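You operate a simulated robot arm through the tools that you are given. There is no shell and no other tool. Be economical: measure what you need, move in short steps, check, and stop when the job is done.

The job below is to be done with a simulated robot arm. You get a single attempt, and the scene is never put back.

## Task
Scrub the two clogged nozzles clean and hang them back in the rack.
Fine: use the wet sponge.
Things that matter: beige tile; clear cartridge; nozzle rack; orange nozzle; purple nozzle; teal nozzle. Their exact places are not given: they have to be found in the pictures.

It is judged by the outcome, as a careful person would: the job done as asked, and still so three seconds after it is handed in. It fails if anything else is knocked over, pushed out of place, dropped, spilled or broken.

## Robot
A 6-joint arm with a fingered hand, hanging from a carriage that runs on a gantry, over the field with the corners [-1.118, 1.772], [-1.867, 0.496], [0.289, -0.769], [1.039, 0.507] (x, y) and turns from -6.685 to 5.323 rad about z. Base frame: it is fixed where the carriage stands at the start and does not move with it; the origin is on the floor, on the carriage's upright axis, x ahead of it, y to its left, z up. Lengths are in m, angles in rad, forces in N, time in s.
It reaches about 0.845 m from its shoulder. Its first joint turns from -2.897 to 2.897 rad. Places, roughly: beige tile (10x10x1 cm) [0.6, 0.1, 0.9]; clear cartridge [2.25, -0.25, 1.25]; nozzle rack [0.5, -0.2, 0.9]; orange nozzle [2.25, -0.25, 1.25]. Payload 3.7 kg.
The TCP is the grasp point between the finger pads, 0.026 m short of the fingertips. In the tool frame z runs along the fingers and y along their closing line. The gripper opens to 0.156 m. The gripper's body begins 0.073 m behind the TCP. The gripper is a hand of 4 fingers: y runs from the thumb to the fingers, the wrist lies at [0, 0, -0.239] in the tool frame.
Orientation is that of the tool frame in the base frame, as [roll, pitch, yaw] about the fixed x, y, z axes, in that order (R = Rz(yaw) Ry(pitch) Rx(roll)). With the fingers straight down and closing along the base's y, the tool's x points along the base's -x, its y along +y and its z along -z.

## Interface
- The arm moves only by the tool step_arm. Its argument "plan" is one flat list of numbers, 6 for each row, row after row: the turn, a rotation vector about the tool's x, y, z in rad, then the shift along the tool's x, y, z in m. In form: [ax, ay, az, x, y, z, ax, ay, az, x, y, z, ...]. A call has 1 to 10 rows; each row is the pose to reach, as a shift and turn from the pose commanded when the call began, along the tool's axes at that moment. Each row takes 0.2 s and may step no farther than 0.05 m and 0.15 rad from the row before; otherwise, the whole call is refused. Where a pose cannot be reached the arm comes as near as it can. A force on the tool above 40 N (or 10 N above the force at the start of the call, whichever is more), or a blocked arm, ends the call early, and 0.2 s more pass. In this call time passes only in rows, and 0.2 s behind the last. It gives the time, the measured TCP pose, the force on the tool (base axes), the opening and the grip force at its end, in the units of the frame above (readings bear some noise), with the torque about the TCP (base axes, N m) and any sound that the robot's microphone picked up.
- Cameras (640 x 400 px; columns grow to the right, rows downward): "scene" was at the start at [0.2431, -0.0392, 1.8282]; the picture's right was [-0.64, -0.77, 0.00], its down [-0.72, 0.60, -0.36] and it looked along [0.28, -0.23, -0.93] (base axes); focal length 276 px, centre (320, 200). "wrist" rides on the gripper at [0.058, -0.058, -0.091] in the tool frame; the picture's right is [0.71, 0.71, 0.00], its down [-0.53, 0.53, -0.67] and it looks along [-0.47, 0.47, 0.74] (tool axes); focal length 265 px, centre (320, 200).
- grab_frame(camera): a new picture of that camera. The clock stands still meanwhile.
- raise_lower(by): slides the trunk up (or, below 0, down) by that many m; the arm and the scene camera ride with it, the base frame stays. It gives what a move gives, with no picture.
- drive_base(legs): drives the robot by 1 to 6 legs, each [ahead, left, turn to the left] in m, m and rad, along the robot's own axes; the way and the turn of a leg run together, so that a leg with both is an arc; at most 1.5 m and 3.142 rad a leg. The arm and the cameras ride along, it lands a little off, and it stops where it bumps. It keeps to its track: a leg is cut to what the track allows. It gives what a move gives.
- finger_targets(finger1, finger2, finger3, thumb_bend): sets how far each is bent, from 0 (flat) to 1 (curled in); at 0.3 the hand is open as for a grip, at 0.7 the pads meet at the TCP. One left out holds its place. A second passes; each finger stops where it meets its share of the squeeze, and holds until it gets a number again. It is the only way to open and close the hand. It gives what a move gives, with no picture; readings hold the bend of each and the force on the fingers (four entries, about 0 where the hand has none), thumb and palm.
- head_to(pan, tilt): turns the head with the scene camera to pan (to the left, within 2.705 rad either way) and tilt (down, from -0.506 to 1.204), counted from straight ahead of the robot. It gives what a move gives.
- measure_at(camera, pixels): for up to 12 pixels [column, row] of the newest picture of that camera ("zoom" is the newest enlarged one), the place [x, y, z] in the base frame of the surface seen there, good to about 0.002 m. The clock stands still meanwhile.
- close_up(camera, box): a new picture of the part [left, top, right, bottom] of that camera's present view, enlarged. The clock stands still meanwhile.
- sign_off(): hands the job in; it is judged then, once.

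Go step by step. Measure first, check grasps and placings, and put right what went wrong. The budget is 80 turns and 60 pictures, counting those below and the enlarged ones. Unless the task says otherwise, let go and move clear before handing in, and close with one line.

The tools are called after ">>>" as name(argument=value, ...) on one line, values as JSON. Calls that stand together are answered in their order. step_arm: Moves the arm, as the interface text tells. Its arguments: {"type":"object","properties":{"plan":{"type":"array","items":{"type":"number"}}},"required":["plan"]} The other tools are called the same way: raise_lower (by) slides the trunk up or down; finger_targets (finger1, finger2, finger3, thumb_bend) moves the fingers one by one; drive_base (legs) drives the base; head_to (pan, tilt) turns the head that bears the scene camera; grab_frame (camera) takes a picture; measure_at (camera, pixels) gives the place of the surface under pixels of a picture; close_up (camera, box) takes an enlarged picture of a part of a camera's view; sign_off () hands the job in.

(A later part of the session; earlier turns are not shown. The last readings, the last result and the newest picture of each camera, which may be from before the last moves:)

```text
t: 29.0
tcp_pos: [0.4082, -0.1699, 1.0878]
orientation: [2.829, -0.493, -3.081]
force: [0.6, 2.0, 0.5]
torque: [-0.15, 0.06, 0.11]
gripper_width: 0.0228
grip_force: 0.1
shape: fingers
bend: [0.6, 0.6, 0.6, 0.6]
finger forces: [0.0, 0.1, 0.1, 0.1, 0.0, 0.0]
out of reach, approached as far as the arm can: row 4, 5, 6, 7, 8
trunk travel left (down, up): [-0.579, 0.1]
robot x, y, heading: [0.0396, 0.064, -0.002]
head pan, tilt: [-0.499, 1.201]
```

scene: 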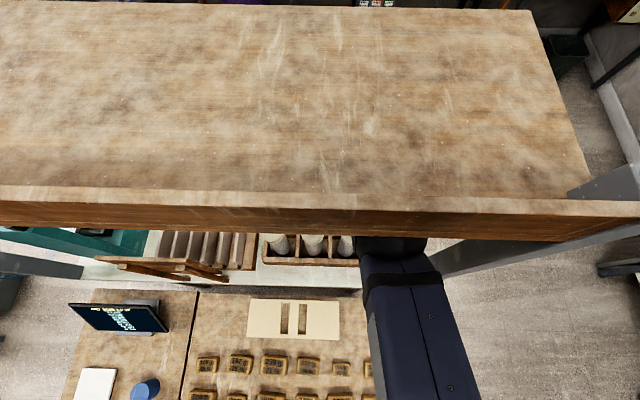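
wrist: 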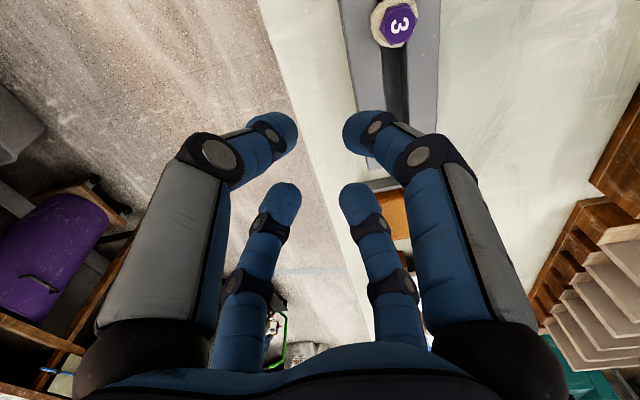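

Rows 1–3 (wrist on the sphere) were reached, and only the pull-in was refused, so the elbow must be coaxed. The initial pose had the elbow bent downward, which an outward pitch favours: I now pitch outward with the wrist nearly fixed, drawing it in by only ~1 cm quadratically.

>>> step_arm(plan=[0.07, -0.121, 0, -0.0289, -0.0167, -0.0021, 0.14, -0.242, 0, -0.0567, -0.0328, -0.0091, 0.21, -0.364, 0, -0.0833, -0.0481, -0.0203, 0.28, -0.485, 0, -0.1078, -0.0623, -0.0358, 0.35, -0.606, 0, -0.1298, -0.075, -0.0553, 0.42, -0.727, 0, -0.149, -0.0861, -0.0783, 0.49, -0.849, 0, -0.1651, -0.0953, -0.1044, 0.56, -0.97, 0, -0.1771, -0.1023, -0.133])

```text
t: 30.8
tcp_pos: [0.621, -0.2909, 1.0906]
orientation: [-2.845, 0.47, -3.071]
force: [1.0, 0.4, -0.8]
torque: [-0.02, 0.02, 0.0]
gripper_width: 0.0229
grip_force: 0.0
shape: fingers
bend: [0.6, 0.6, 0.6, 0.6]
finger forces: [0.1, 0.0, 0.0, 0.0, 0.0, 0.0]
trunk travel left (down, up): [-0.579, 0.1]
robot x, y, heading: [0.0445, 0.0626, -0.001]
head pan, tilt: [-0.499, 1.201]
```

Every row was reached this time, so the elbow is bent now. I pull the wrist further in toward the shoulder.

>>> step_arm(plan=[0, 0, 0, 0.01, 0.0058, -0.0163, 0, 0, 0, 0.0201, 0.0116, -0.0325, 0, 0, 0, 0.0301, 0.0174, -0.0488])

```text
t: 31.6
tcp_pos: [0.5714, -0.2643, 1.113]
orientation: [-2.847, 0.468, -3.07]
force: [-0.5, -0.4, 1.0]
torque: [0.01, 0.02, -0.03]
gripper_width: 0.0229
grip_force: 0.0
shape: fingers
bend: [0.6, 0.6, 0.6, 0.6]
finger forces: [0.0, 0.1, 0.0, 0.1, 0.0, 0.0]
trunk travel left (down, up): [-0.579, 0.1]
robot x, y, heading: [0.0365, 0.0623, 0.001]
head pan, tilt: [-0.499, 1.201]
```

The arm is free again (wrist now 0.54 m from the shoulder). I bring the hand upright about the wrist, then lower the trunk a little for margin.

>>> step_arm(plan=[-0.069, 0.119, 0, 0.0285, 0.0165, -0.0022, -0.1375, 0.238, 0, 0.0564, 0.0326, -0.0088, -0.206, 0.357, 0, 0.0832, 0.0481, -0.0198, -0.275, 0.476, 0, 0.1084, 0.0626, -0.035])

>>> raise_lower(by=-0.04)

>>> grab_frame(camera="scene")

```text
t: 32.6
tcp_pos: [0.4693, -0.205, 1.0748]
orientation: [3.141, -0.003, 3.141]
force: [0.5, -0.4, -0.3]
torque: [-0.01, -0.04, 0.0]
gripper_width: 0.0229
grip_force: 0.0
shape: fingers
bend: [0.6, 0.6, 0.6, 0.6]
finger forces: [0.0, 0.0, 0.0, 0.1, 0.0, 0.0]
out of reach, approached as far as the arm can: row 4
trunk travel left (down, up): [-0.579, 0.1]
robot x, y, heading: [0.0444, 0.0644, 0.001]
head pan, tilt: [-0.499, 1.201]
```

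```text
t: 33.5
tcp_pos: [0.4706, -0.206, 1.0344]
orientation: [-3.141, -0.001, 3.142]
force: [-0.9, 0.4, -0.7]
torque: [-0.03, 0.03, -0.01]
gripper_width: 0.023
grip_force: 0.1
shape: fingers
bend: [0.6, 0.6, 0.6, 0.6]
finger forces: [0.0, 0.0, 0.0, 0.1, 0.1, 0.0]
trunk travel left (down, up): [-0.539, 0.14]
robot x, y, heading: [0.0456, 0.0664, -0.003]
head pan, tilt: [-0.499, 1.201]
```

```text
31 pictures are left
```

scene: 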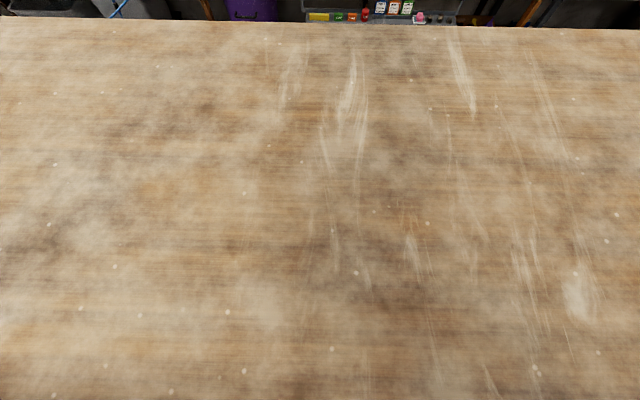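

Now the hand is upright at (0.471,-0.206,1.034), nearly over purple, with the trunk at −0.14. I open the fingers and look.

>>> finger_targets(finger1=0.3, finger2=0.3, finger3=0.3, thumb_bend=0.3)

>>> grab_frame(camera="wrist")

```text
t: 34.5
tcp_pos: [0.4687, -0.2046, 1.0342]
orientation: [3.139, -0.001, -3.14]
force: [0.7, 0.2, -0.3]
torque: [-0.03, -0.01, 0.0]
gripper_width: 0.1063
grip_force: 0.1
shape: fingers
bend: [0.3, 0.3, 0.3, 0.3]
finger forces: [0.0, 0.1, 0.0, 0.0, 0.1, 0.1]
trunk travel left (down, up): [-0.539, 0.14]
robot x, y, heading: [0.0423, 0.0628, 0.0]
head pan, tilt: [-0.499, 1.201]
```

```text
30 pictures are left
```

wrist: 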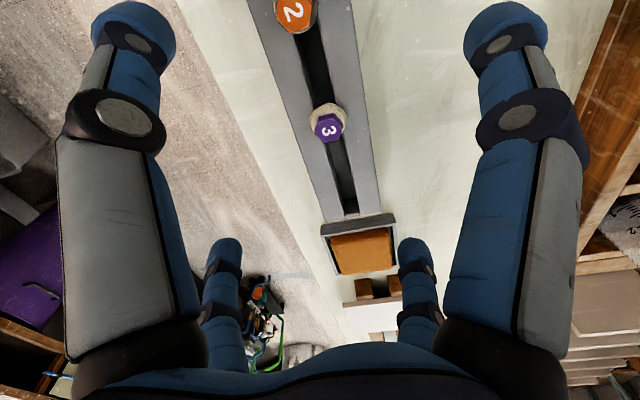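

>>> measure_at(camera="wrist", pixels=[[329, 128], [295, 12], [322, 116], [338, 132], [362, 252], [335, 262], [390, 252], [350, 232], [345, 270], [385, 268], [362, 225]])

```text
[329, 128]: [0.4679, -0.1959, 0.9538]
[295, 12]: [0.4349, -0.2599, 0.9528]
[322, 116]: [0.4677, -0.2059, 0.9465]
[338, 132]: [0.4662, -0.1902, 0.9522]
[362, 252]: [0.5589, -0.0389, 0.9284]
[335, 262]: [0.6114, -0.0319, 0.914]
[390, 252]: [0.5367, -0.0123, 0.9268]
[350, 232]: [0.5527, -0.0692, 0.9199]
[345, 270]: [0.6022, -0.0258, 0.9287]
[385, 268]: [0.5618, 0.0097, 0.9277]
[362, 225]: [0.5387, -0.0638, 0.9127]
```

The purple cap centre is at (0.468,-0.1965). I descend over it to TCP z≈0.963.

>>> step_arm(plan=[0, 0, 0, 0.001, 0.0085, 0.02, 0, 0, 0, 0.001, 0.0085, 0.045, 0, 0, 0, 0.001, 0.0085, 0.071])

>>> close_up(camera="wrist", box=[200, 50, 440, 200])

```text
t: 35.2
tcp_pos: [0.4687, -0.1964, 0.9624]
orientation: [3.14, -0.002, -3.141]
force: [-0.1, -0.6, 0.0]
torque: [0.03, -0.04, -0.02]
gripper_width: 0.1062
grip_force: 0.0
shape: fingers
bend: [0.3, 0.3, 0.3, 0.3]
finger forces: [0.0, 0.1, 0.1, 0.0, 0.0, 0.0]
trunk travel left (down, up): [-0.539, 0.14]
robot x, y, heading: [0.0386, 0.0624, -0.002]
head pan, tilt: [-0.499, 1.201]
```

```text
2.67 times, centred on (320, 125) of wrist
```

zoom: 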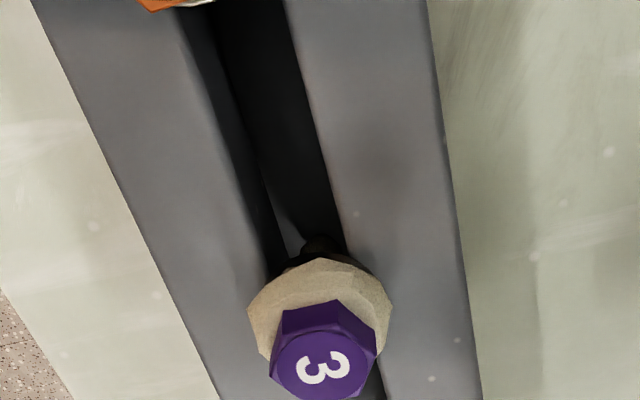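

Perfectly placed. I close thumb and finger 2 on the cap.

>>> finger_targets(finger2=0.75, thumb_bend=0.75)

>>> grab_frame(camera="wrist")

```text
t: 36.2
tcp_pos: [0.4717, -0.1987, 0.9664]
orientation: [3.141, 0.001, -3.139]
force: [8.0, -6.8, 7.9]
torque: [-0.39, -0.24, 1.18]
gripper_width: 0.0866
grip_force: 14.5
shape: fingers
bend: [0.3, 0.47, 0.3, 0.49]
finger forces: [0.1, 8.1, 0.0, 0.1, 20.1, 0.0]
trunk travel left (down, up): [-0.539, 0.14]
robot x, y, heading: [0.0438, 0.0624, 0.002]
head pan, tilt: [-0.499, 1.201]
```

```text
28 pictures are left
```

wrist: 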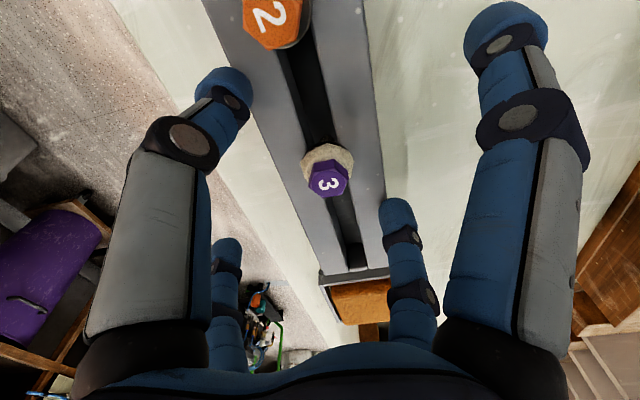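

The tips swing lower midway and hit the rack's sides (20 N), so I reopen at once, and will pre-close the two fingers higher up, then come down around the cap.

>>> finger_targets(finger2=0.3, thumb_bend=0.3)

>>> step_arm(plan=[0, 0, 0, 0, 0, -0.04])

>>> finger_targets(finger2=0.58, thumb_bend=0.58)

>>> grab_frame(camera="wrist")

```text
t: 37.2
tcp_pos: [0.4694, -0.1961, 0.9635]
orientation: [3.142, -0.002, 3.141]
force: [0.0, -0.1, 0.5]
torque: [0.0, 0.01, 0.0]
gripper_width: 0.1064
grip_force: 0.0
shape: fingers
bend: [0.3, 0.3, 0.3, 0.3]
finger forces: [0.0, 0.0, 0.0, 0.0, 0.0, 0.0]
trunk travel left (down, up): [-0.539, 0.14]
robot x, y, heading: [0.0407, 0.0634, -0.002]
head pan, tilt: [-0.499, 1.201]
```

```text
t: 37.6
tcp_pos: [0.4676, -0.1962, 1.0033]
orientation: [3.137, -0.004, -3.14]
force: [-0.2, 1.3, -0.4]
torque: [-0.04, -0.06, 0.0]
gripper_width: 0.1062
grip_force: 0.1
shape: fingers
bend: [0.3, 0.3, 0.3, 0.3]
finger forces: [0.0, 0.1, 0.0, 0.1, 0.1, 0.0]
trunk travel left (down, up): [-0.539, 0.14]
robot x, y, heading: [0.0451, 0.0653, 0.0]
head pan, tilt: [-0.499, 1.201]
```

```text
t: 38.6
tcp_pos: [0.4677, -0.197, 1.0036]
orientation: [3.139, -0.002, -3.14]
force: [-0.3, 0.0, -0.3]
torque: [-0.04, -0.02, 0.0]
gripper_width: 0.0769
grip_force: 0.1
shape: fingers
bend: [0.3, 0.57, 0.3, 0.57]
finger forces: [0.0, 0.0, 0.0, 0.0, 0.0, 0.0]
trunk travel left (down, up): [-0.539, 0.14]
robot x, y, heading: [0.0388, 0.0633, 0.001]
head pan, tilt: [-0.499, 1.201]
```

```text
27 pictures are left
```

wrist: 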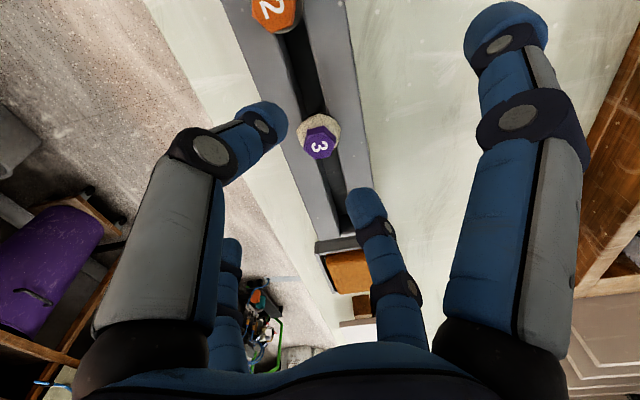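

Now the two tips are close in and symmetric about the cap. I descend to about z 0.968, watching forces.

>>> step_arm(plan=[0, 0, 0, 0, 0, 0.02, 0, 0, 0, 0, 0, 0.034])

>>> finger_targets(finger2=0.75, thumb_bend=0.75)

>>> grab_frame(camera="wrist")

```text
t: 39.2
tcp_pos: [0.4662, -0.1956, 0.9696]
orientation: [3.141, -0.001, -3.14]
force: [0.6, 0.3, 0.2]
torque: [-0.03, 0.02, -0.01]
gripper_width: 0.0771
grip_force: 0.0
shape: fingers
bend: [0.3, 0.57, 0.3, 0.57]
finger forces: [0.0, 0.0, 0.0, 0.0, 0.1, 0.1]
trunk travel left (down, up): [-0.539, 0.14]
robot x, y, heading: [0.0412, 0.0642, 0.001]
head pan, tilt: [-0.499, 1.201]
```

```text
t: 40.2
tcp_pos: [0.4677, -0.1954, 0.9697]
orientation: [3.139, -0.002, -3.141]
force: [0.0, -0.3, 0.9]
torque: [0.03, 0.01, -0.06]
gripper_width: 0.0713
grip_force: 8.8
shape: fingers
bend: [0.3, 0.64, 0.3, 0.68]
finger forces: [0.0, 8.9, 0.1, 0.1, 9.4, 0.0]
trunk travel left (down, up): [-0.539, 0.14]
robot x, y, heading: [0.0403, 0.0627, 0.004]
head pan, tilt: [-0.499, 1.201]
```

```text
26 pictures are left
```

wrist: 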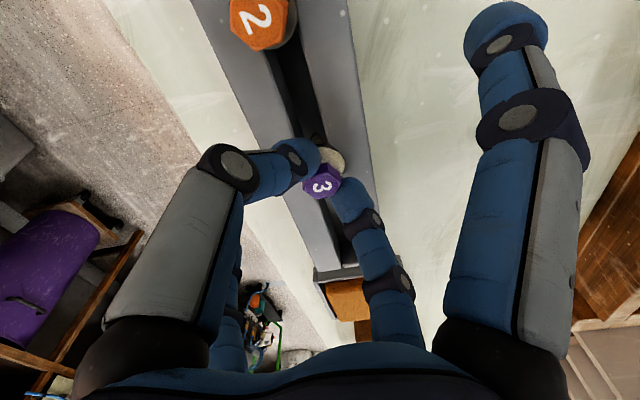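

It's gripped with ~9 N from each side. I lift slowly by 5 cm and look.

>>> step_arm(plan=[0, 0, 0, 0, 0, -0.01, 0, 0, 0, 0, 0, -0.02, 0, 0, 0, 0, 0, -0.035, 0, 0, 0, 0, 0, -0.05])

>>> close_up(camera="wrist", box=[220, 80, 420, 205])

```text
t: 41.2
tcp_pos: [0.4682, -0.1957, 1.0201]
orientation: [3.141, -0.002, 3.14]
force: [-0.8, 0.7, -0.2]
torque: [0.01, -0.02, -0.01]
gripper_width: 0.0713
grip_force: 9.4
shape: fingers
bend: [0.3, 0.64, 0.3, 0.68]
finger forces: [0.0, 8.9, 0.0, 0.1, 9.1, 0.1]
trunk travel left (down, up): [-0.539, 0.14]
robot x, y, heading: [0.0423, 0.0615, -0.001]
head pan, tilt: [-0.499, 1.201]
```

```text
3.20 times, centred on (320, 142) of wrist
```

zoom: 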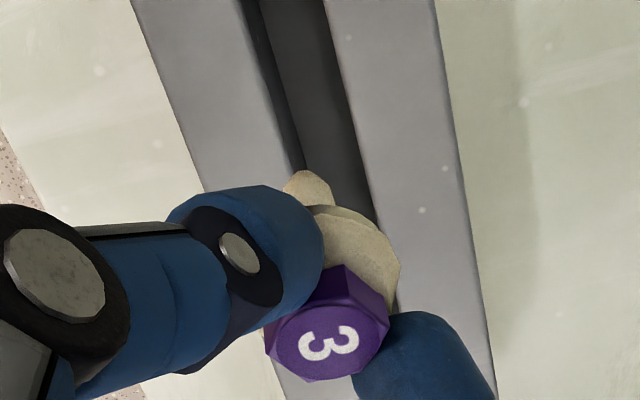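

The nozzle came out upright, and below the collar there's a crusted tip at zoom (305,185). I measure its extent.

>>> measure_at(camera="zoom", pixels=[[305, 180], [325, 195], [340, 215], [370, 250], [330, 340], [310, 172]])

```text
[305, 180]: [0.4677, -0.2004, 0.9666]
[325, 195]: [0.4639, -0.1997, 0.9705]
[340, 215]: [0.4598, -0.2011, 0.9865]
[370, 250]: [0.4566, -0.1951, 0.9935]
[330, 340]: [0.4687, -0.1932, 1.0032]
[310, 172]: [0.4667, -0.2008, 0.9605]
```

The tip's crust is ≈0.06 below the TCP, so a TCP of ≈0.985 puts it into the sponge top (0.929, centre ≈(0.564,-0.029)). To keep the arm off full stretch I shift the carriage 7 cm along the bench first.

>>> drive_base(legs=[[0.035, 0.061, 0]])

```text
t: 42.3
tcp_pos: [0.5024, -0.1352, 1.0188]
orientation: [3.139, -0.002, 3.142]
force: [0.0, -0.1, -0.6]
torque: [0.0, 0.0, 0.01]
gripper_width: 0.0714
grip_force: 9.5
shape: fingers
bend: [0.3, 0.64, 0.3, 0.68]
finger forces: [0.0, 8.9, 0.1, 0.0, 9.2, 0.0]
trunk travel left (down, up): [-0.539, 0.14]
robot x, y, heading: [0.0741, 0.1249, -0.001]
head pan, tilt: [-0.499, 1.201]
```

I carry it over the sponge.

>>> step_arm(plan=[0, 0, 0, -0.02, 0.034, -0.005, 0, 0, 0, -0.041, 0.07, -0.005, 0, 0, 0, -0.062, 0.106, 0.0])

>>> grab_frame(camera="wrist")

```text
t: 43.1
tcp_pos: [0.5641, -0.0297, 1.0195]
orientation: [-3.142, -0.002, 3.14]
force: [-0.1, -0.6, -0.2]
torque: [0.04, 0.01, -0.03]
gripper_width: 0.0713
grip_force: 9.1
shape: fingers
bend: [0.3, 0.64, 0.3, 0.68]
finger forces: [0.0, 9.0, 0.0, 0.1, 9.1, 0.1]
trunk travel left (down, up): [-0.539, 0.14]
robot x, y, heading: [0.0806, 0.1251, 0.007]
head pan, tilt: [-0.499, 1.201]
```

```text
24 pictures are left
```

wrist: 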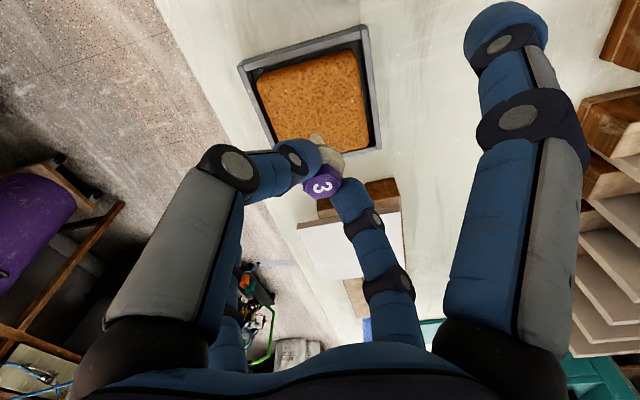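

I measure the sponge corners from this view to centre the stroke.

>>> measure_at(camera="wrist", pixels=[[262, 85], [350, 55], [365, 140], [285, 135], [312, 97], [362, 45], [250, 70], [375, 148]])

```text
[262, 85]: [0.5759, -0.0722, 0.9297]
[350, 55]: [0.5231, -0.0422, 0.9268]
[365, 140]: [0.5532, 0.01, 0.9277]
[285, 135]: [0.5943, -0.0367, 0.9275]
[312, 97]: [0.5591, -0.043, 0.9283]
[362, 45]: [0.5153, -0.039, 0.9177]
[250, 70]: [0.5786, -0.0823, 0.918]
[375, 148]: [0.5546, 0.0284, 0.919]
```

The sponge is ≈6 cm square around (0.563,-0.032), right under the tip. I lower and feel for contact.

>>> step_arm(plan=[0, 0, 0, 0, -0.002, 0.02, 0, 0, 0, 0, -0.002, 0.03, 0, 0, 0, 0, -0.002, 0.036])

```text
t: 43.9
tcp_pos: [0.5673, -0.0314, 0.9849]
orientation: [3.14, 0.0, 3.141]
force: [-1.1, 3.3, 9.6]
torque: [0.11, 0.01, -0.01]
gripper_width: 0.0714
grip_force: 10.4
shape: fingers
bend: [0.3, 0.63, 0.3, 0.72]
finger forces: [0.0, 10.7, 0.0, 0.1, 10.7, 0.1]
trunk travel left (down, up): [-0.539, 0.14]
robot x, y, heading: [0.078, 0.1215, -0.0]
head pan, tilt: [-0.499, 1.201]
```

Contact at ~10 N. I ease up 2 mm and rub back and forth along the grip axis, with a little cross motion.

>>> step_arm(plan=[0, 0, 0, 0, 0.0, -0.002, 0, 0, 0, 0, 0.014, -0.002, 0, 0, 0, 0, -0.014, -0.002, 0, 0, 0, 0, 0.014, -0.002, 0, 0, 0, 0, -0.014, -0.002, 0, 0, 0, 0, 0.014, -0.002, 0, 0, 0, 0, -0.014, -0.002, 0, 0, 0, 0, 0.014, -0.002, 0, 0, 0, 0, -0.014, -0.002, 0, 0, 0, 0, 0, -0.002])

>>> close_up(camera="wrist", box=[220, 80, 420, 205])

```text
t: 46.1
tcp_pos: [0.5634, -0.0307, 0.9841]
orientation: [3.139, -0.001, 3.141]
force: [-1.4, -1.7, 3.1]
torque: [-0.02, 0.01, 0.01]
gripper_width: 0.0707
grip_force: 9.7
shape: fingers
bend: [0.3, 0.63, 0.3, 0.72]
finger forces: [0.0, 9.2, 0.1, 0.0, 10.4, 0.0]
trunk travel left (down, up): [-0.539, 0.14]
robot x, y, heading: [0.0776, 0.1244, -0.0]
head pan, tilt: [-0.499, 1.201]
```

```text
3.20 times, centred on (320, 142) of wrist
```

zoom: 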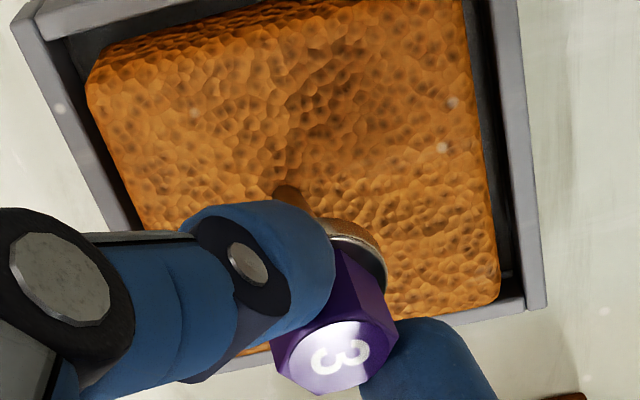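

The collar (zoom 365,245) now shows bare metal and the cap shines, so the crust seems gone. I lift it and check.

>>> step_arm(plan=[0, 0, 0, 0, 0, -0.02, 0, 0, 0, 0, 0, -0.045])

>>> close_up(camera="wrist", box=[220, 80, 420, 205])

```text
t: 46.7
tcp_pos: [0.5648, -0.031, 1.0306]
orientation: [3.139, -0.002, 3.141]
force: [-0.8, -0.2, -0.5]
torque: [-0.01, 0.02, 0.03]
gripper_width: 0.0709
grip_force: 9.0
shape: fingers
bend: [0.3, 0.63, 0.3, 0.72]
finger forces: [0.1, 8.9, 0.0, 0.0, 9.0, 0.0]
trunk travel left (down, up): [-0.539, 0.14]
robot x, y, heading: [0.0769, 0.1246, -0.003]
head pan, tilt: [-0.499, 1.201]
```

```text
3.20 times, centred on (320, 142) of wrist
```

zoom: 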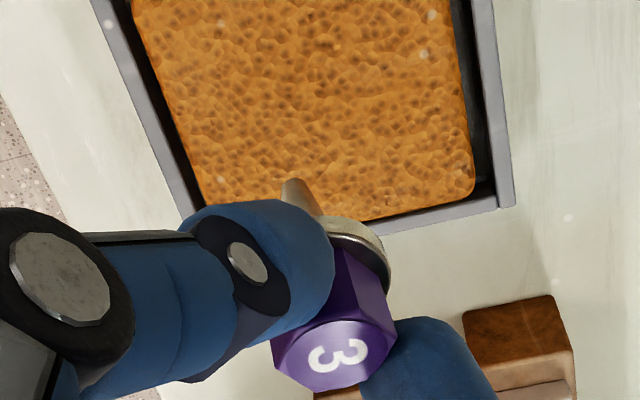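

Purple is clean, bare metal down to its tip. I measure cap and tip for tilt before hanging it back.

>>> measure_at(camera="zoom", pixels=[[335, 358], [295, 185], [310, 205], [375, 245], [385, 270], [350, 225], [325, 370]])

```text
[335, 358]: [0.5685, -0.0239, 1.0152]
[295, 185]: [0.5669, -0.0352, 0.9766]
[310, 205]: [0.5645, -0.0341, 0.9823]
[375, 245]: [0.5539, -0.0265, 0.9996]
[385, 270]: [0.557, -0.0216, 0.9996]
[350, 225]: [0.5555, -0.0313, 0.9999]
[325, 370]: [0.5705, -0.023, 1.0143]
```

The nozzle leans about 0.1 rad toward +y in the grip and sits ≈6 mm off toward +y. I correct the lean by turning the hand −0.08 about tool x and go above its old place, offset to suit.

>>> step_arm(plan=[-0.016, 0, 0, 0.02, -0.034, -0.005, -0.032, 0, 0, 0.04, -0.068, -0.005, -0.048, 0, 0, 0.06, -0.103, -0.005, -0.064, 0, 0, 0.08, -0.137, -0.005, -0.08, 0, 0, 0.099, -0.171, -0.003])

>>> close_up(camera="wrist", box=[220, 80, 420, 205])

>>> measure_at(camera="zoom", pixels=[[335, 358], [295, 185], [310, 205], [375, 245], [350, 225], [280, 120], [320, 120], [230, 120], [400, 120]])

```text
t: 47.9
tcp_pos: [0.4677, -0.2018, 1.0301]
orientation: [3.06, -0.002, -3.14]
force: [0.1, 1.0, 0.2]
torque: [-0.02, 0.03, 0.03]
gripper_width: 0.071
grip_force: 8.8
shape: fingers
bend: [0.3, 0.63, 0.3, 0.72]
finger forces: [0.1, 8.7, 0.0, 0.1, 8.8, 0.1]
trunk travel left (down, up): [-0.539, 0.14]
robot x, y, heading: [0.0751, 0.1271, 0.0]
head pan, tilt: [-0.499, 1.201]
```

```text
3.20 times, centred on (320, 142) of wrist
```

zoom: 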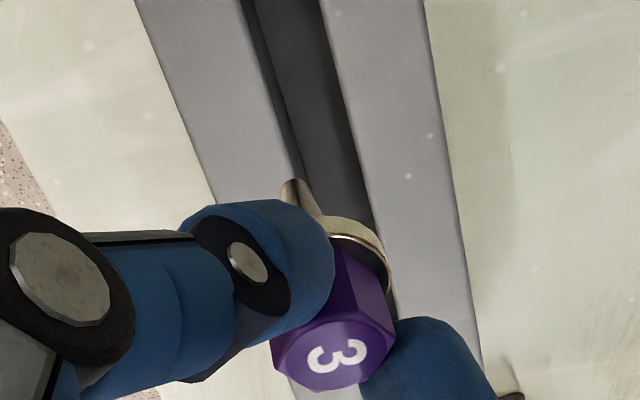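

```text
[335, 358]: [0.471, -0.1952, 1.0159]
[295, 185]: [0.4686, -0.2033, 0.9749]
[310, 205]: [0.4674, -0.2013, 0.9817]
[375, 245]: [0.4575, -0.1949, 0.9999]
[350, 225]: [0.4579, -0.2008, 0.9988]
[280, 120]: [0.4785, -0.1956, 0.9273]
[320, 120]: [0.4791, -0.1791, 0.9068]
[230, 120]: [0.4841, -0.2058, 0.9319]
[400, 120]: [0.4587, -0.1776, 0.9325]
```

The nozzle now hangs upright, 2–3 mm too far outward across the slot. I correct that and lower it into the slot.

>>> step_arm(plan=[0, 0, 0, 0.0024, 0.0013, 0, 0, 0, 0, 0.0024, -0.0003, 0.02, 0, 0, 0, 0.0024, -0.002, 0.04, 0, 0, 0, 0.0024, -0.0028, 0.05])

>>> close_up(camera="wrist", box=[220, 80, 420, 205])

```text
t: 48.9
tcp_pos: [0.4644, -0.2016, 0.982]
orientation: [3.059, -0.002, -3.14]
force: [-0.2, 0.4, 0.0]
torque: [-0.01, -0.04, 0.02]
gripper_width: 0.0712
grip_force: 8.4
shape: fingers
bend: [0.3, 0.63, 0.3, 0.72]
finger forces: [0.1, 8.6, 0.0, 0.0, 8.7, 0.0]
trunk travel left (down, up): [-0.539, 0.14]
robot x, y, heading: [0.0753, 0.1217, 0.001]
head pan, tilt: [-0.499, 1.201]
```

```text
3.20 times, centred on (320, 142) of wrist
```

zoom: 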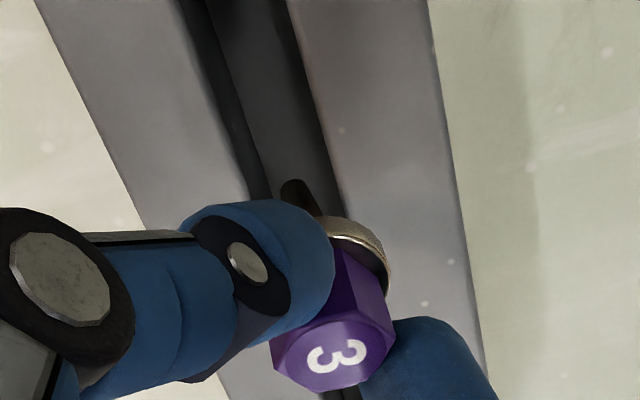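

The tip is in the slot with no contact force. I lower the last 1.3 cm.

>>> step_arm(plan=[0, 0, 0, 0, -0.0005, 0.007, 0, 0, 0, 0, -0.001, 0.0125])

>>> close_up(camera="wrist", box=[220, 80, 420, 205])

>>> measure_at(camera="zoom", pixels=[[335, 358], [375, 245], [350, 225], [385, 270]])

```text
t: 49.5
tcp_pos: [0.4627, -0.2012, 0.9704]
orientation: [3.061, -0.001, 3.141]
force: [0.3, 0.5, 0.6]
torque: [0.02, 0.0, -0.01]
gripper_width: 0.0712
grip_force: 8.7
shape: fingers
bend: [0.3, 0.63, 0.3, 0.72]
finger forces: [0.0, 8.7, 0.0, 0.0, 8.7, 0.0]
trunk travel left (down, up): [-0.539, 0.14]
robot x, y, heading: [0.0766, 0.1262, -0.001]
head pan, tilt: [-0.499, 1.201]
```

```text
3.20 times, centred on (320, 142) of wrist
```

zoom: 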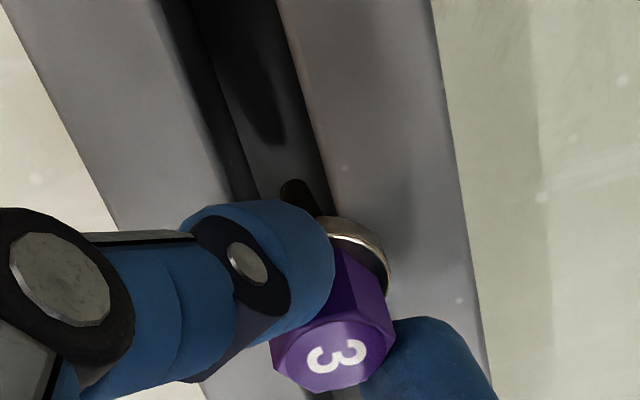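

```text
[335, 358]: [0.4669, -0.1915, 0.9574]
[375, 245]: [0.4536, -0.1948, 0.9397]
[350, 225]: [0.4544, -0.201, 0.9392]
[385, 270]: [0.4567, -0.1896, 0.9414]
```

The cap top is at 0.957, 4 mm above seated. I lower 3.5 mm more and then open both fingers a little.

>>> step_arm(plan=[0, 0, 0, 0, -0.0003, 0.0035])

>>> finger_targets(finger2=0.57, thumb_bend=0.57)

>>> close_up(camera="wrist", box=[220, 80, 420, 205])

```text
t: 49.9
tcp_pos: [0.4647, -0.2018, 0.9685]
orientation: [3.062, -0.003, 3.141]
force: [-0.4, -0.7, 4.6]
torque: [0.11, 0.01, 0.0]
gripper_width: 0.0711
grip_force: 9.7
shape: fingers
bend: [0.3, 0.63, 0.3, 0.72]
finger forces: [0.0, 9.1, 0.0, 0.0, 9.6, 0.0]
trunk travel left (down, up): [-0.539, 0.14]
robot x, y, heading: [0.075, 0.1261, 0.0]
head pan, tilt: [-0.499, 1.201]
```

```text
t: 50.9
tcp_pos: [0.4648, -0.2011, 0.9665]
orientation: [3.06, -0.002, 3.14]
force: [0.7, 2.1, 7.1]
torque: [-0.13, -0.01, -0.02]
gripper_width: 0.076
grip_force: 3.3
shape: fingers
bend: [0.3, 0.56, 0.3, 0.58]
finger forces: [0.0, 0.0, 0.0, 0.0, 6.9, 0.0]
trunk travel left (down, up): [-0.539, 0.14]
robot x, y, heading: [0.0781, 0.1257, -0.002]
head pan, tilt: [-0.499, 1.201]
```

```text
3.20 times, centred on (320, 142) of wrist
```

zoom: 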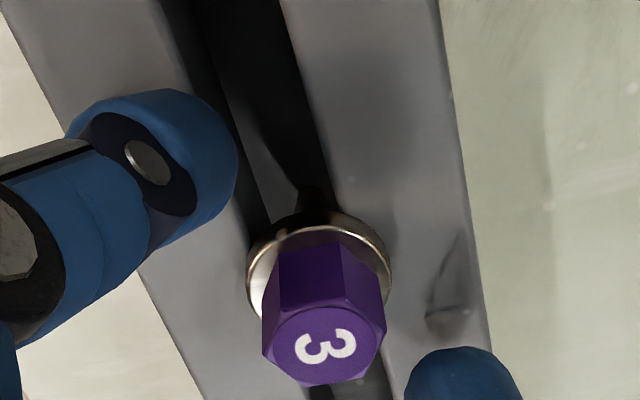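

Purple sits flush and clean in the rack; the thumb merely touches the rack's top. I rise, square up, and shift the carriage back along the bench toward teal.

>>> step_arm(plan=[0, 0, 0, 0, 0.0016, -0.02, 0.04, 0, 0, 0, 0.003, -0.04, 0.08, 0, 0, 0, 0.005, -0.06])

>>> drive_base(legs=[[-0.053, -0.092, 0]])

>>> grab_frame(camera="wrist")

```text
t: 51.7
tcp_pos: [0.4635, -0.2008, 1.0282]
orientation: [3.139, -0.001, 3.142]
force: [-0.4, -0.8, -0.7]
torque: [-0.01, 0.01, 0.0]
gripper_width: 0.0776
grip_force: 0.0
shape: fingers
bend: [0.3, 0.56, 0.3, 0.56]
finger forces: [0.1, 0.0, 0.0, 0.0, 0.0, 0.0]
trunk travel left (down, up): [-0.539, 0.14]
robot x, y, heading: [0.0794, 0.1287, 0.0]
head pan, tilt: [-0.499, 1.201]
```

```text
t: 52.8
tcp_pos: [0.412, -0.2912, 1.0282]
orientation: [3.14, -0.003, 3.14]
force: [-0.1, -0.8, -0.6]
torque: [0.01, 0.02, -0.04]
gripper_width: 0.0776
grip_force: 0.0
shape: fingers
bend: [0.3, 0.56, 0.3, 0.56]
finger forces: [0.0, 0.0, 0.0, 0.0, 0.0, 0.0]
trunk travel left (down, up): [-0.539, 0.14]
robot x, y, heading: [0.0236, 0.0324, -0.003]
head pan, tilt: [-0.499, 1.201]
```

```text
17 pictures are left
```

wrist: 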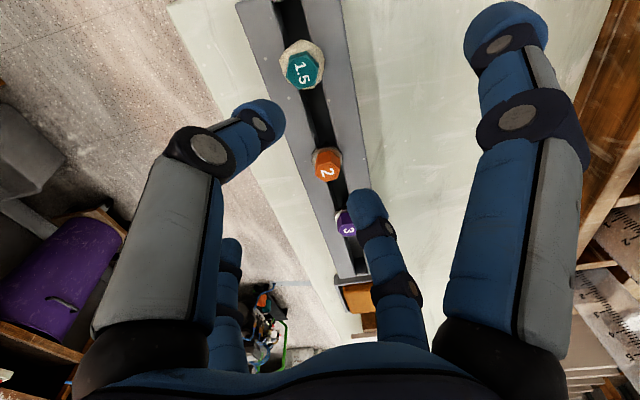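

Teal's cap is at (303,71). I measure it and its neighbours.

>>> measure_at(camera="wrist", pixels=[[303, 71], [298, 68], [308, 76], [327, 170], [346, 228]])

```text
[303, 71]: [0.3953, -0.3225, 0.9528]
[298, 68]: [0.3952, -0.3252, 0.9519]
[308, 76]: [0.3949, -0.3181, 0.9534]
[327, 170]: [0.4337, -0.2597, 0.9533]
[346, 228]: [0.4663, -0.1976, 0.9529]
```

Teal is at (0.395,-0.322). I move over it and come down around the cap with the two fingers pre-closed as before.

>>> step_arm(plan=[0, 0, 0, 0.017, -0.0305, 0, 0, 0, 0, 0.017, -0.0305, 0.02, 0, 0, 0, 0.017, -0.0305, 0.04, 0, 0, 0, 0.017, -0.0305, 0.0585])

>>> close_up(camera="wrist", box=[220, 80, 420, 205])

```text
t: 53.8
tcp_pos: [0.3938, -0.3215, 0.9702]
orientation: [3.141, -0.002, -3.141]
force: [0.6, -0.2, 1.7]
torque: [0.01, -0.04, 0.0]
gripper_width: 0.0776
grip_force: 0.0
shape: fingers
bend: [0.3, 0.56, 0.3, 0.56]
finger forces: [0.0, 0.1, 0.1, 0.1, 0.0, 0.0]
trunk travel left (down, up): [-0.539, 0.14]
robot x, y, heading: [0.027, 0.0341, 0.003]
head pan, tilt: [-0.499, 1.201]
```

```text
3.20 times, centred on (320, 142) of wrist
```

zoom: 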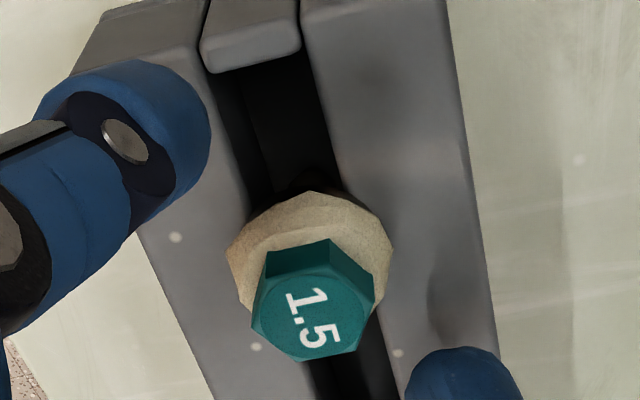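

Well placed between thumb and finger. I close them.

>>> finger_targets(finger2=0.75, thumb_bend=0.75)

>>> step_arm(plan=[0, 0, 0, 0, 0, -0.01, 0, 0, 0, 0, 0, -0.025, 0, 0, 0, 0, 0, -0.04, 0, 0, 0, 0, 0, -0.055])

>>> close_up(camera="wrist", box=[220, 80, 420, 205])

>>> measure_at(camera="zoom", pixels=[[330, 340], [305, 180], [340, 215], [370, 250]])

```text
t: 54.8
tcp_pos: [0.3934, -0.3231, 0.9702]
orientation: [3.141, -0.001, -3.141]
force: [-0.7, 0.0, 0.5]
torque: [0.02, -0.02, 0.01]
gripper_width: 0.0714
grip_force: 9.9
shape: fingers
bend: [0.3, 0.64, 0.3, 0.68]
finger forces: [0.1, 8.7, 0.0, 0.1, 9.2, 0.0]
trunk travel left (down, up): [-0.539, 0.14]
robot x, y, heading: [0.0207, 0.0352, -0.002]
head pan, tilt: [-0.499, 1.201]
```

```text
t: 55.8
tcp_pos: [0.3936, -0.3218, 1.0232]
orientation: [3.138, -0.001, 3.141]
force: [-0.1, 0.3, 0.2]
torque: [0.03, 0.02, -0.01]
gripper_width: 0.0713
grip_force: 8.6
shape: fingers
bend: [0.3, 0.64, 0.3, 0.68]
finger forces: [0.0, 8.7, 0.0, 0.1, 8.9, 0.1]
trunk travel left (down, up): [-0.539, 0.14]
robot x, y, heading: [0.0253, 0.036, -0.003]
head pan, tilt: [-0.499, 1.201]
```

```text
3.20 times, centred on (320, 142) of wrist
```

zoom: 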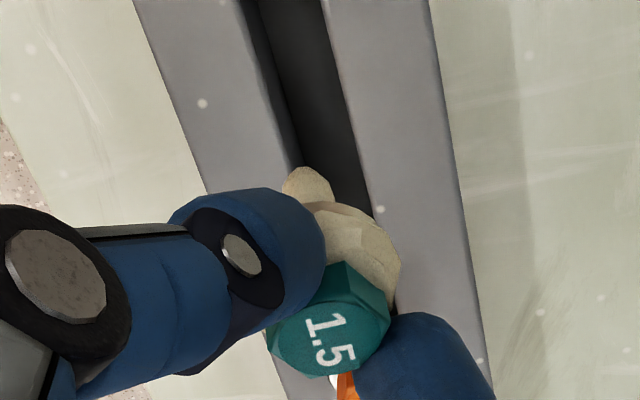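

```text
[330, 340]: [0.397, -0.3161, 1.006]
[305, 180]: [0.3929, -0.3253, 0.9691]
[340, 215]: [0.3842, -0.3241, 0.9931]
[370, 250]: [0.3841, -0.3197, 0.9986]
```

Teal is out and upright, gripped with ~9 N. I raise 2 cm more, shift the carriage back along the bench.

>>> step_arm(plan=[0, 0, 0, 0, 0, -0.02])

>>> drive_base(legs=[[0.053, 0.092, 0]])

```text
t: 56.2
tcp_pos: [0.3952, -0.3209, 1.0452]
orientation: [3.139, -0.002, 3.141]
force: [-0.4, 1.0, 0.1]
torque: [-0.03, -0.02, 0.0]
gripper_width: 0.0714
grip_force: 8.9
shape: fingers
bend: [0.3, 0.64, 0.3, 0.68]
finger forces: [0.0, 8.7, 0.1, 0.0, 8.8, 0.0]
trunk travel left (down, up): [-0.539, 0.14]
robot x, y, heading: [0.0233, 0.034, 0.0]
head pan, tilt: [-0.499, 1.201]
```

```text
t: 57.4
tcp_pos: [0.4474, -0.2287, 1.0455]
orientation: [3.14, -0.001, 3.141]
force: [-0.1, 0.5, -0.6]
torque: [0.01, 0.01, -0.02]
gripper_width: 0.0713
grip_force: 8.5
shape: fingers
bend: [0.3, 0.64, 0.3, 0.68]
finger forces: [0.0, 8.8, 0.0, 0.1, 9.0, 0.0]
trunk travel left (down, up): [-0.539, 0.14]
robot x, y, heading: [0.0782, 0.131, 0.004]
head pan, tilt: [-0.499, 1.201]
```

Now over to the sponge and gently down to the same contact height as before.

>>> step_arm(plan=[0, 0, 0, -0.0235, 0.0393, 0, 0, 0, 0, -0.047, 0.0786, 0, 0, 0, 0, -0.07, 0.118, 0, 0, 0, 0, -0.0935, 0.1573, 0, 0, 0, 0, -0.1166, 0.1967, 0, 0, 0, 0, -0.1166, 0.1967, 0.03, 0, 0, 0, -0.1166, 0.1967, 0.05, 0, 0, 0, -0.1166, 0.1967, 0.06])

```text
t: 59.2
tcp_pos: [0.5655, -0.031, 0.9848]
orientation: [3.141, -0.001, -3.141]
force: [-0.3, 1.2, 4.7]
torque: [0.08, 0.0, 0.03]
gripper_width: 0.0712
grip_force: 9.2
shape: fingers
bend: [0.3, 0.63, 0.3, 0.71]
finger forces: [0.0, 9.8, 0.0, 0.0, 9.5, 0.0]
out of reach, approached as far as the arm can: row 1, 2, 3, 4
trunk travel left (down, up): [-0.539, 0.14]
robot x, y, heading: [0.0781, 0.129, -0.001]
head pan, tilt: [-0.499, 1.201]
```

Contact is 4.7 N. I scrub with the same strokes.

>>> step_arm(plan=[0, 0, 0, 0, 0.014, 0, 0, 0, 0, 0, -0.014, 0, 0, 0, 0, 0, 0.014, 0, 0, 0, 0, 0, -0.014, 0, 0, 0, 0, 0, 0.014, 0, 0, 0, 0, 0, -0.014, 0, 0, 0, 0, 0, 0.014, 0, 0, 0, 0, 0, -0.014, 0, 0, 0, 0, 0, 0.014, 0, 0, 0, 0, 0, 0, 0])

>>> step_arm(plan=[0, 0, 0, 0, 0, -0.02, 0, 0, 0, 0, 0, -0.045])

>>> close_up(camera="wrist", box=[220, 80, 420, 205])

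>>> measure_at(camera="zoom", pixels=[[335, 358], [295, 185], [310, 205], [375, 245], [350, 225]])

```text
t: 61.4
tcp_pos: [0.5631, -0.032, 0.9859]
orientation: [3.139, -0.001, 3.141]
force: [0.7, 0.2, 0.2]
torque: [-0.03, -0.02, -0.02]
gripper_width: 0.0708
grip_force: 9.0
shape: fingers
bend: [0.3, 0.63, 0.3, 0.72]
finger forces: [0.0, 8.7, 0.0, 0.1, 8.8, 0.0]
trunk travel left (down, up): [-0.539, 0.14]
robot x, y, heading: [0.0784, 0.1262, -0.001]
head pan, tilt: [-0.499, 1.201]
```

```text
t: 62.0
tcp_pos: [0.5641, -0.0324, 1.0301]
orientation: [3.141, -0.003, 3.14]
force: [0.2, 0.2, -0.5]
torque: [-0.01, -0.05, -0.02]
gripper_width: 0.0712
grip_force: 8.1
shape: fingers
bend: [0.3, 0.63, 0.3, 0.72]
finger forces: [0.1, 8.6, 0.0, 0.1, 8.8, 0.0]
trunk travel left (down, up): [-0.539, 0.14]
robot x, y, heading: [0.0796, 0.1248, 0.003]
head pan, tilt: [-0.499, 1.201]
```

```text
3.20 times, centred on (320, 142) of wrist
```

zoom: 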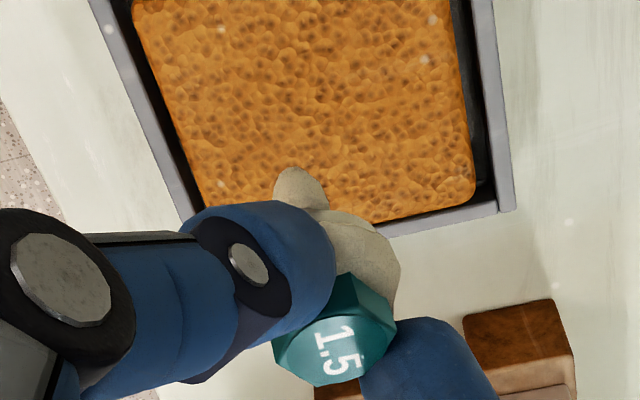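

```text
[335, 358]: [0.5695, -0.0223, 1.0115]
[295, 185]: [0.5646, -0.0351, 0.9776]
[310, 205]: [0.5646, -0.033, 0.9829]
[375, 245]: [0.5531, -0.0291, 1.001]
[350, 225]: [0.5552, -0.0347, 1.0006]
```

The crust is still there, since contact was lost (0.2 N) as the nozzle slid up a little in the grip. I press 5 mm deeper and check the force.

>>> step_arm(plan=[0, 0, 0, 0, 0, 0.025, 0, 0, 0, 0, 0, 0.045, 0, 0, 0, 0, 0, 0.05])

```text
t: 62.8
tcp_pos: [0.5658, -0.033, 0.9819]
orientation: [3.14, 0.0, -3.139]
force: [-0.2, 2.1, 9.0]
torque: [0.1, 0.0, 0.01]
gripper_width: 0.0709
grip_force: 11.1
shape: fingers
bend: [0.3, 0.61, 0.3, 0.74]
finger forces: [0.1, 10.5, 0.0, 0.0, 12.3, 0.0]
trunk travel left (down, up): [-0.539, 0.14]
robot x, y, heading: [0.0792, 0.1268, -0.001]
head pan, tilt: [-0.499, 1.201]
```

Now 9 N. I scrub at this depth.

>>> step_arm(plan=[0, 0, 0, 0, 0.012, -0.001, 0, 0, 0, 0, -0.012, -0.001, 0, 0, 0, 0, 0.012, -0.001, 0, 0, 0, 0, -0.012, -0.001, 0, 0, 0, 0, 0.012, -0.001, 0, 0, 0, 0, -0.012, -0.001, 0, 0, 0, 0, 0.012, -0.001, 0, 0, 0, 0, -0.012, -0.001, 0, 0, 0, 0, 0.012, -0.001, 0, 0, 0, 0, 0, -0.001])

>>> close_up(camera="wrist", box=[220, 80, 420, 205])

```text
t: 65.0
tcp_pos: [0.5643, -0.0329, 0.9819]
orientation: [3.141, -0.002, 3.141]
force: [0.6, 0.9, 5.2]
torque: [-0.02, -0.03, -0.01]
gripper_width: 0.0712
grip_force: 11.0
shape: fingers
bend: [0.3, 0.61, 0.3, 0.74]
finger forces: [0.1, 9.6, 0.0, 0.1, 13.2, 0.0]
trunk travel left (down, up): [-0.539, 0.14]
robot x, y, heading: [0.0759, 0.1259, -0.004]
head pan, tilt: [-0.499, 1.201]
```

```text
3.20 times, centred on (320, 142) of wrist
```

zoom: 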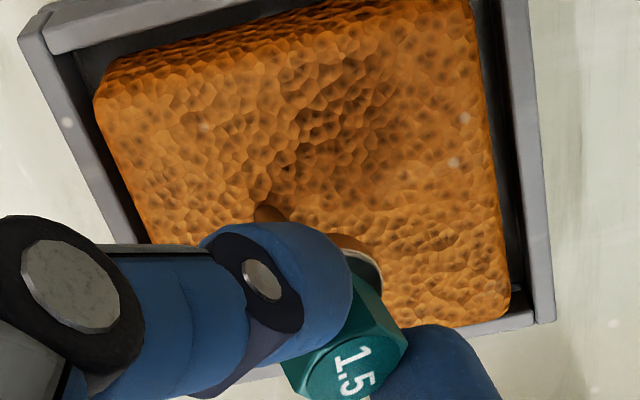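

The collar at zoom (360,255) now shines as metal. I lift and check the lean.

>>> step_arm(plan=[0, 0, 0, 0, 0, -0.02, 0, 0, 0, 0, 0, -0.048])

>>> close_up(camera="wrist", box=[220, 80, 420, 205])

>>> measure_at(camera="zoom", pixels=[[345, 365], [285, 200], [300, 195], [315, 215], [375, 260], [360, 240]])

```text
t: 65.6
tcp_pos: [0.5633, -0.0309, 1.0302]
orientation: [3.141, -0.003, 3.141]
force: [-0.2, -0.2, -0.1]
torque: [0.0, -0.03, -0.01]
gripper_width: 0.071
grip_force: 8.8
shape: fingers
bend: [0.3, 0.62, 0.3, 0.72]
finger forces: [0.0, 8.3, 0.0, 0.0, 8.2, 0.0]
trunk travel left (down, up): [-0.539, 0.14]
robot x, y, heading: [0.0773, 0.1271, -0.002]
head pan, tilt: [-0.499, 1.201]
```

```text
3.20 times, centred on (320, 142) of wrist
```

zoom: 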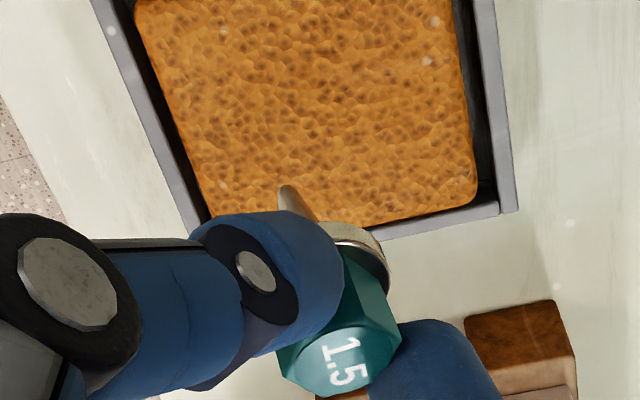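

```text
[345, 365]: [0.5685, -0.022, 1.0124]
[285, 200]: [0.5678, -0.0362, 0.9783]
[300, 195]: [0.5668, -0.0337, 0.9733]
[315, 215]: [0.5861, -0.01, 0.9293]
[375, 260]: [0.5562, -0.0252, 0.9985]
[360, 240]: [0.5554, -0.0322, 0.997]
```

Teal is clean metal now. I bring it back: carriage along the bench, then the hand over its old place with the lean corrected (−0.1 about tool x).

>>> drive_base(legs=[[-0.053, -0.092, 0]])

>>> step_arm(plan=[-0.02, 0, 0, 0.0195, -0.034, -0.01, -0.04, 0, 0, 0.039, -0.068, -0.012, -0.06, 0, 0, 0.058, -0.102, -0.012, -0.08, 0, 0, 0.078, -0.136, -0.012, -0.1, 0, 0, 0.098, -0.17, -0.012, -0.1, 0, 0, 0.119, -0.205, -0.012])

>>> close_up(camera="wrist", box=[220, 80, 420, 205])

>>> measure_at(camera="zoom", pixels=[[345, 365], [290, 200], [297, 195], [375, 260], [360, 240], [230, 120], [280, 120], [320, 120], [345, 120], [400, 120]])

```text
t: 66.8
tcp_pos: [0.5123, -0.1237, 1.0314]
orientation: [3.14, -0.001, 3.141]
force: [0.0, 0.4, -0.9]
torque: [-0.02, -0.02, 0.0]
gripper_width: 0.0709
grip_force: 8.7
shape: fingers
bend: [0.3, 0.62, 0.3, 0.72]
finger forces: [0.0, 8.3, 0.0, 0.1, 8.2, 0.1]
trunk travel left (down, up): [-0.539, 0.14]
robot x, y, heading: [0.0256, 0.0396, -0.003]
head pan, tilt: [-0.499, 1.201]
```

```text
t: 68.2
tcp_pos: [0.3935, -0.3298, 1.0414]
orientation: [3.041, -0.003, 3.141]
force: [0.4, 0.1, -0.4]
torque: [-0.02, 0.02, -0.02]
gripper_width: 0.0708
grip_force: 8.1
shape: fingers
bend: [0.3, 0.62, 0.3, 0.72]
finger forces: [0.0, 8.2, 0.0, 0.0, 8.0, 0.0]
out of reach, approached as far as the arm can: row 2
trunk travel left (down, up): [-0.539, 0.14]
robot x, y, heading: [0.0264, 0.0304, -0.001]
head pan, tilt: [-0.499, 1.201]
```

```text
3.20 times, centred on (320, 142) of wrist
```

zoom: 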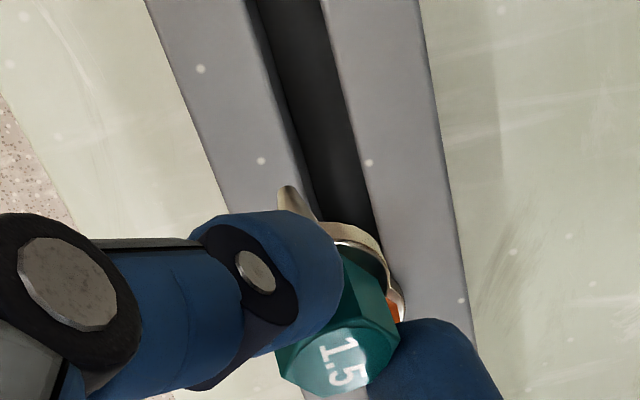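

```text
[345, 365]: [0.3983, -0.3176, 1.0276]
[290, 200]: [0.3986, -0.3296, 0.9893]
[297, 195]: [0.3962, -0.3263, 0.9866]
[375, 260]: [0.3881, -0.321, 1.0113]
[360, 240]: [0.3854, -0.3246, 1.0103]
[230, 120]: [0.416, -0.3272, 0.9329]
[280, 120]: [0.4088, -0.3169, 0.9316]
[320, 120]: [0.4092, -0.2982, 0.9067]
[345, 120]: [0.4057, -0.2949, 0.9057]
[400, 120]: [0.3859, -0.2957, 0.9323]
```

Lean is fixed; the nozzle is 1.5 mm outward and 3 mm too far along the slot. I correct and lower the tip into the slot.

>>> step_arm(plan=[0, 0, 0, 0.0028, -0.0019, 0, 0, 0, 0, 0.0028, -0.0039, 0.02, 0, 0, 0, 0.0028, -0.0059, 0.04, 0, 0, 0, 0.0028, -0.0077, 0.058])

>>> close_up(camera="wrist", box=[220, 80, 420, 205])

>>> measure_at(camera="zoom", pixels=[[345, 365], [290, 200], [375, 260], [360, 240]])

```text
t: 69.2
tcp_pos: [0.3904, -0.3306, 0.9823]
orientation: [3.041, -0.002, 3.141]
force: [-0.3, 0.0, 0.0]
torque: [0.0, -0.03, -0.03]
gripper_width: 0.0709
grip_force: 8.4
shape: fingers
bend: [0.3, 0.62, 0.3, 0.72]
finger forces: [0.0, 8.2, 0.1, 0.0, 7.8, 0.0]
trunk travel left (down, up): [-0.539, 0.14]
robot x, y, heading: [0.0245, 0.0339, 0.001]
head pan, tilt: [-0.499, 1.201]
```

```text
3.20 times, centred on (320, 142) of wrist
```

zoom: 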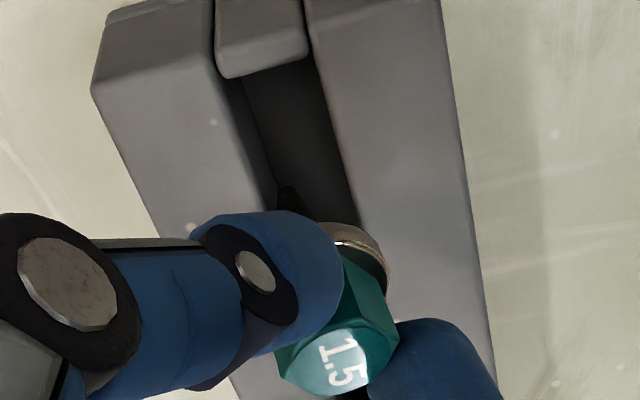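

```text
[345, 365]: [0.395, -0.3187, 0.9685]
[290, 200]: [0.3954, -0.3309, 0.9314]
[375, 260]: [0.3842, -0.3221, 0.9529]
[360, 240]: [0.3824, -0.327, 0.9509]
```

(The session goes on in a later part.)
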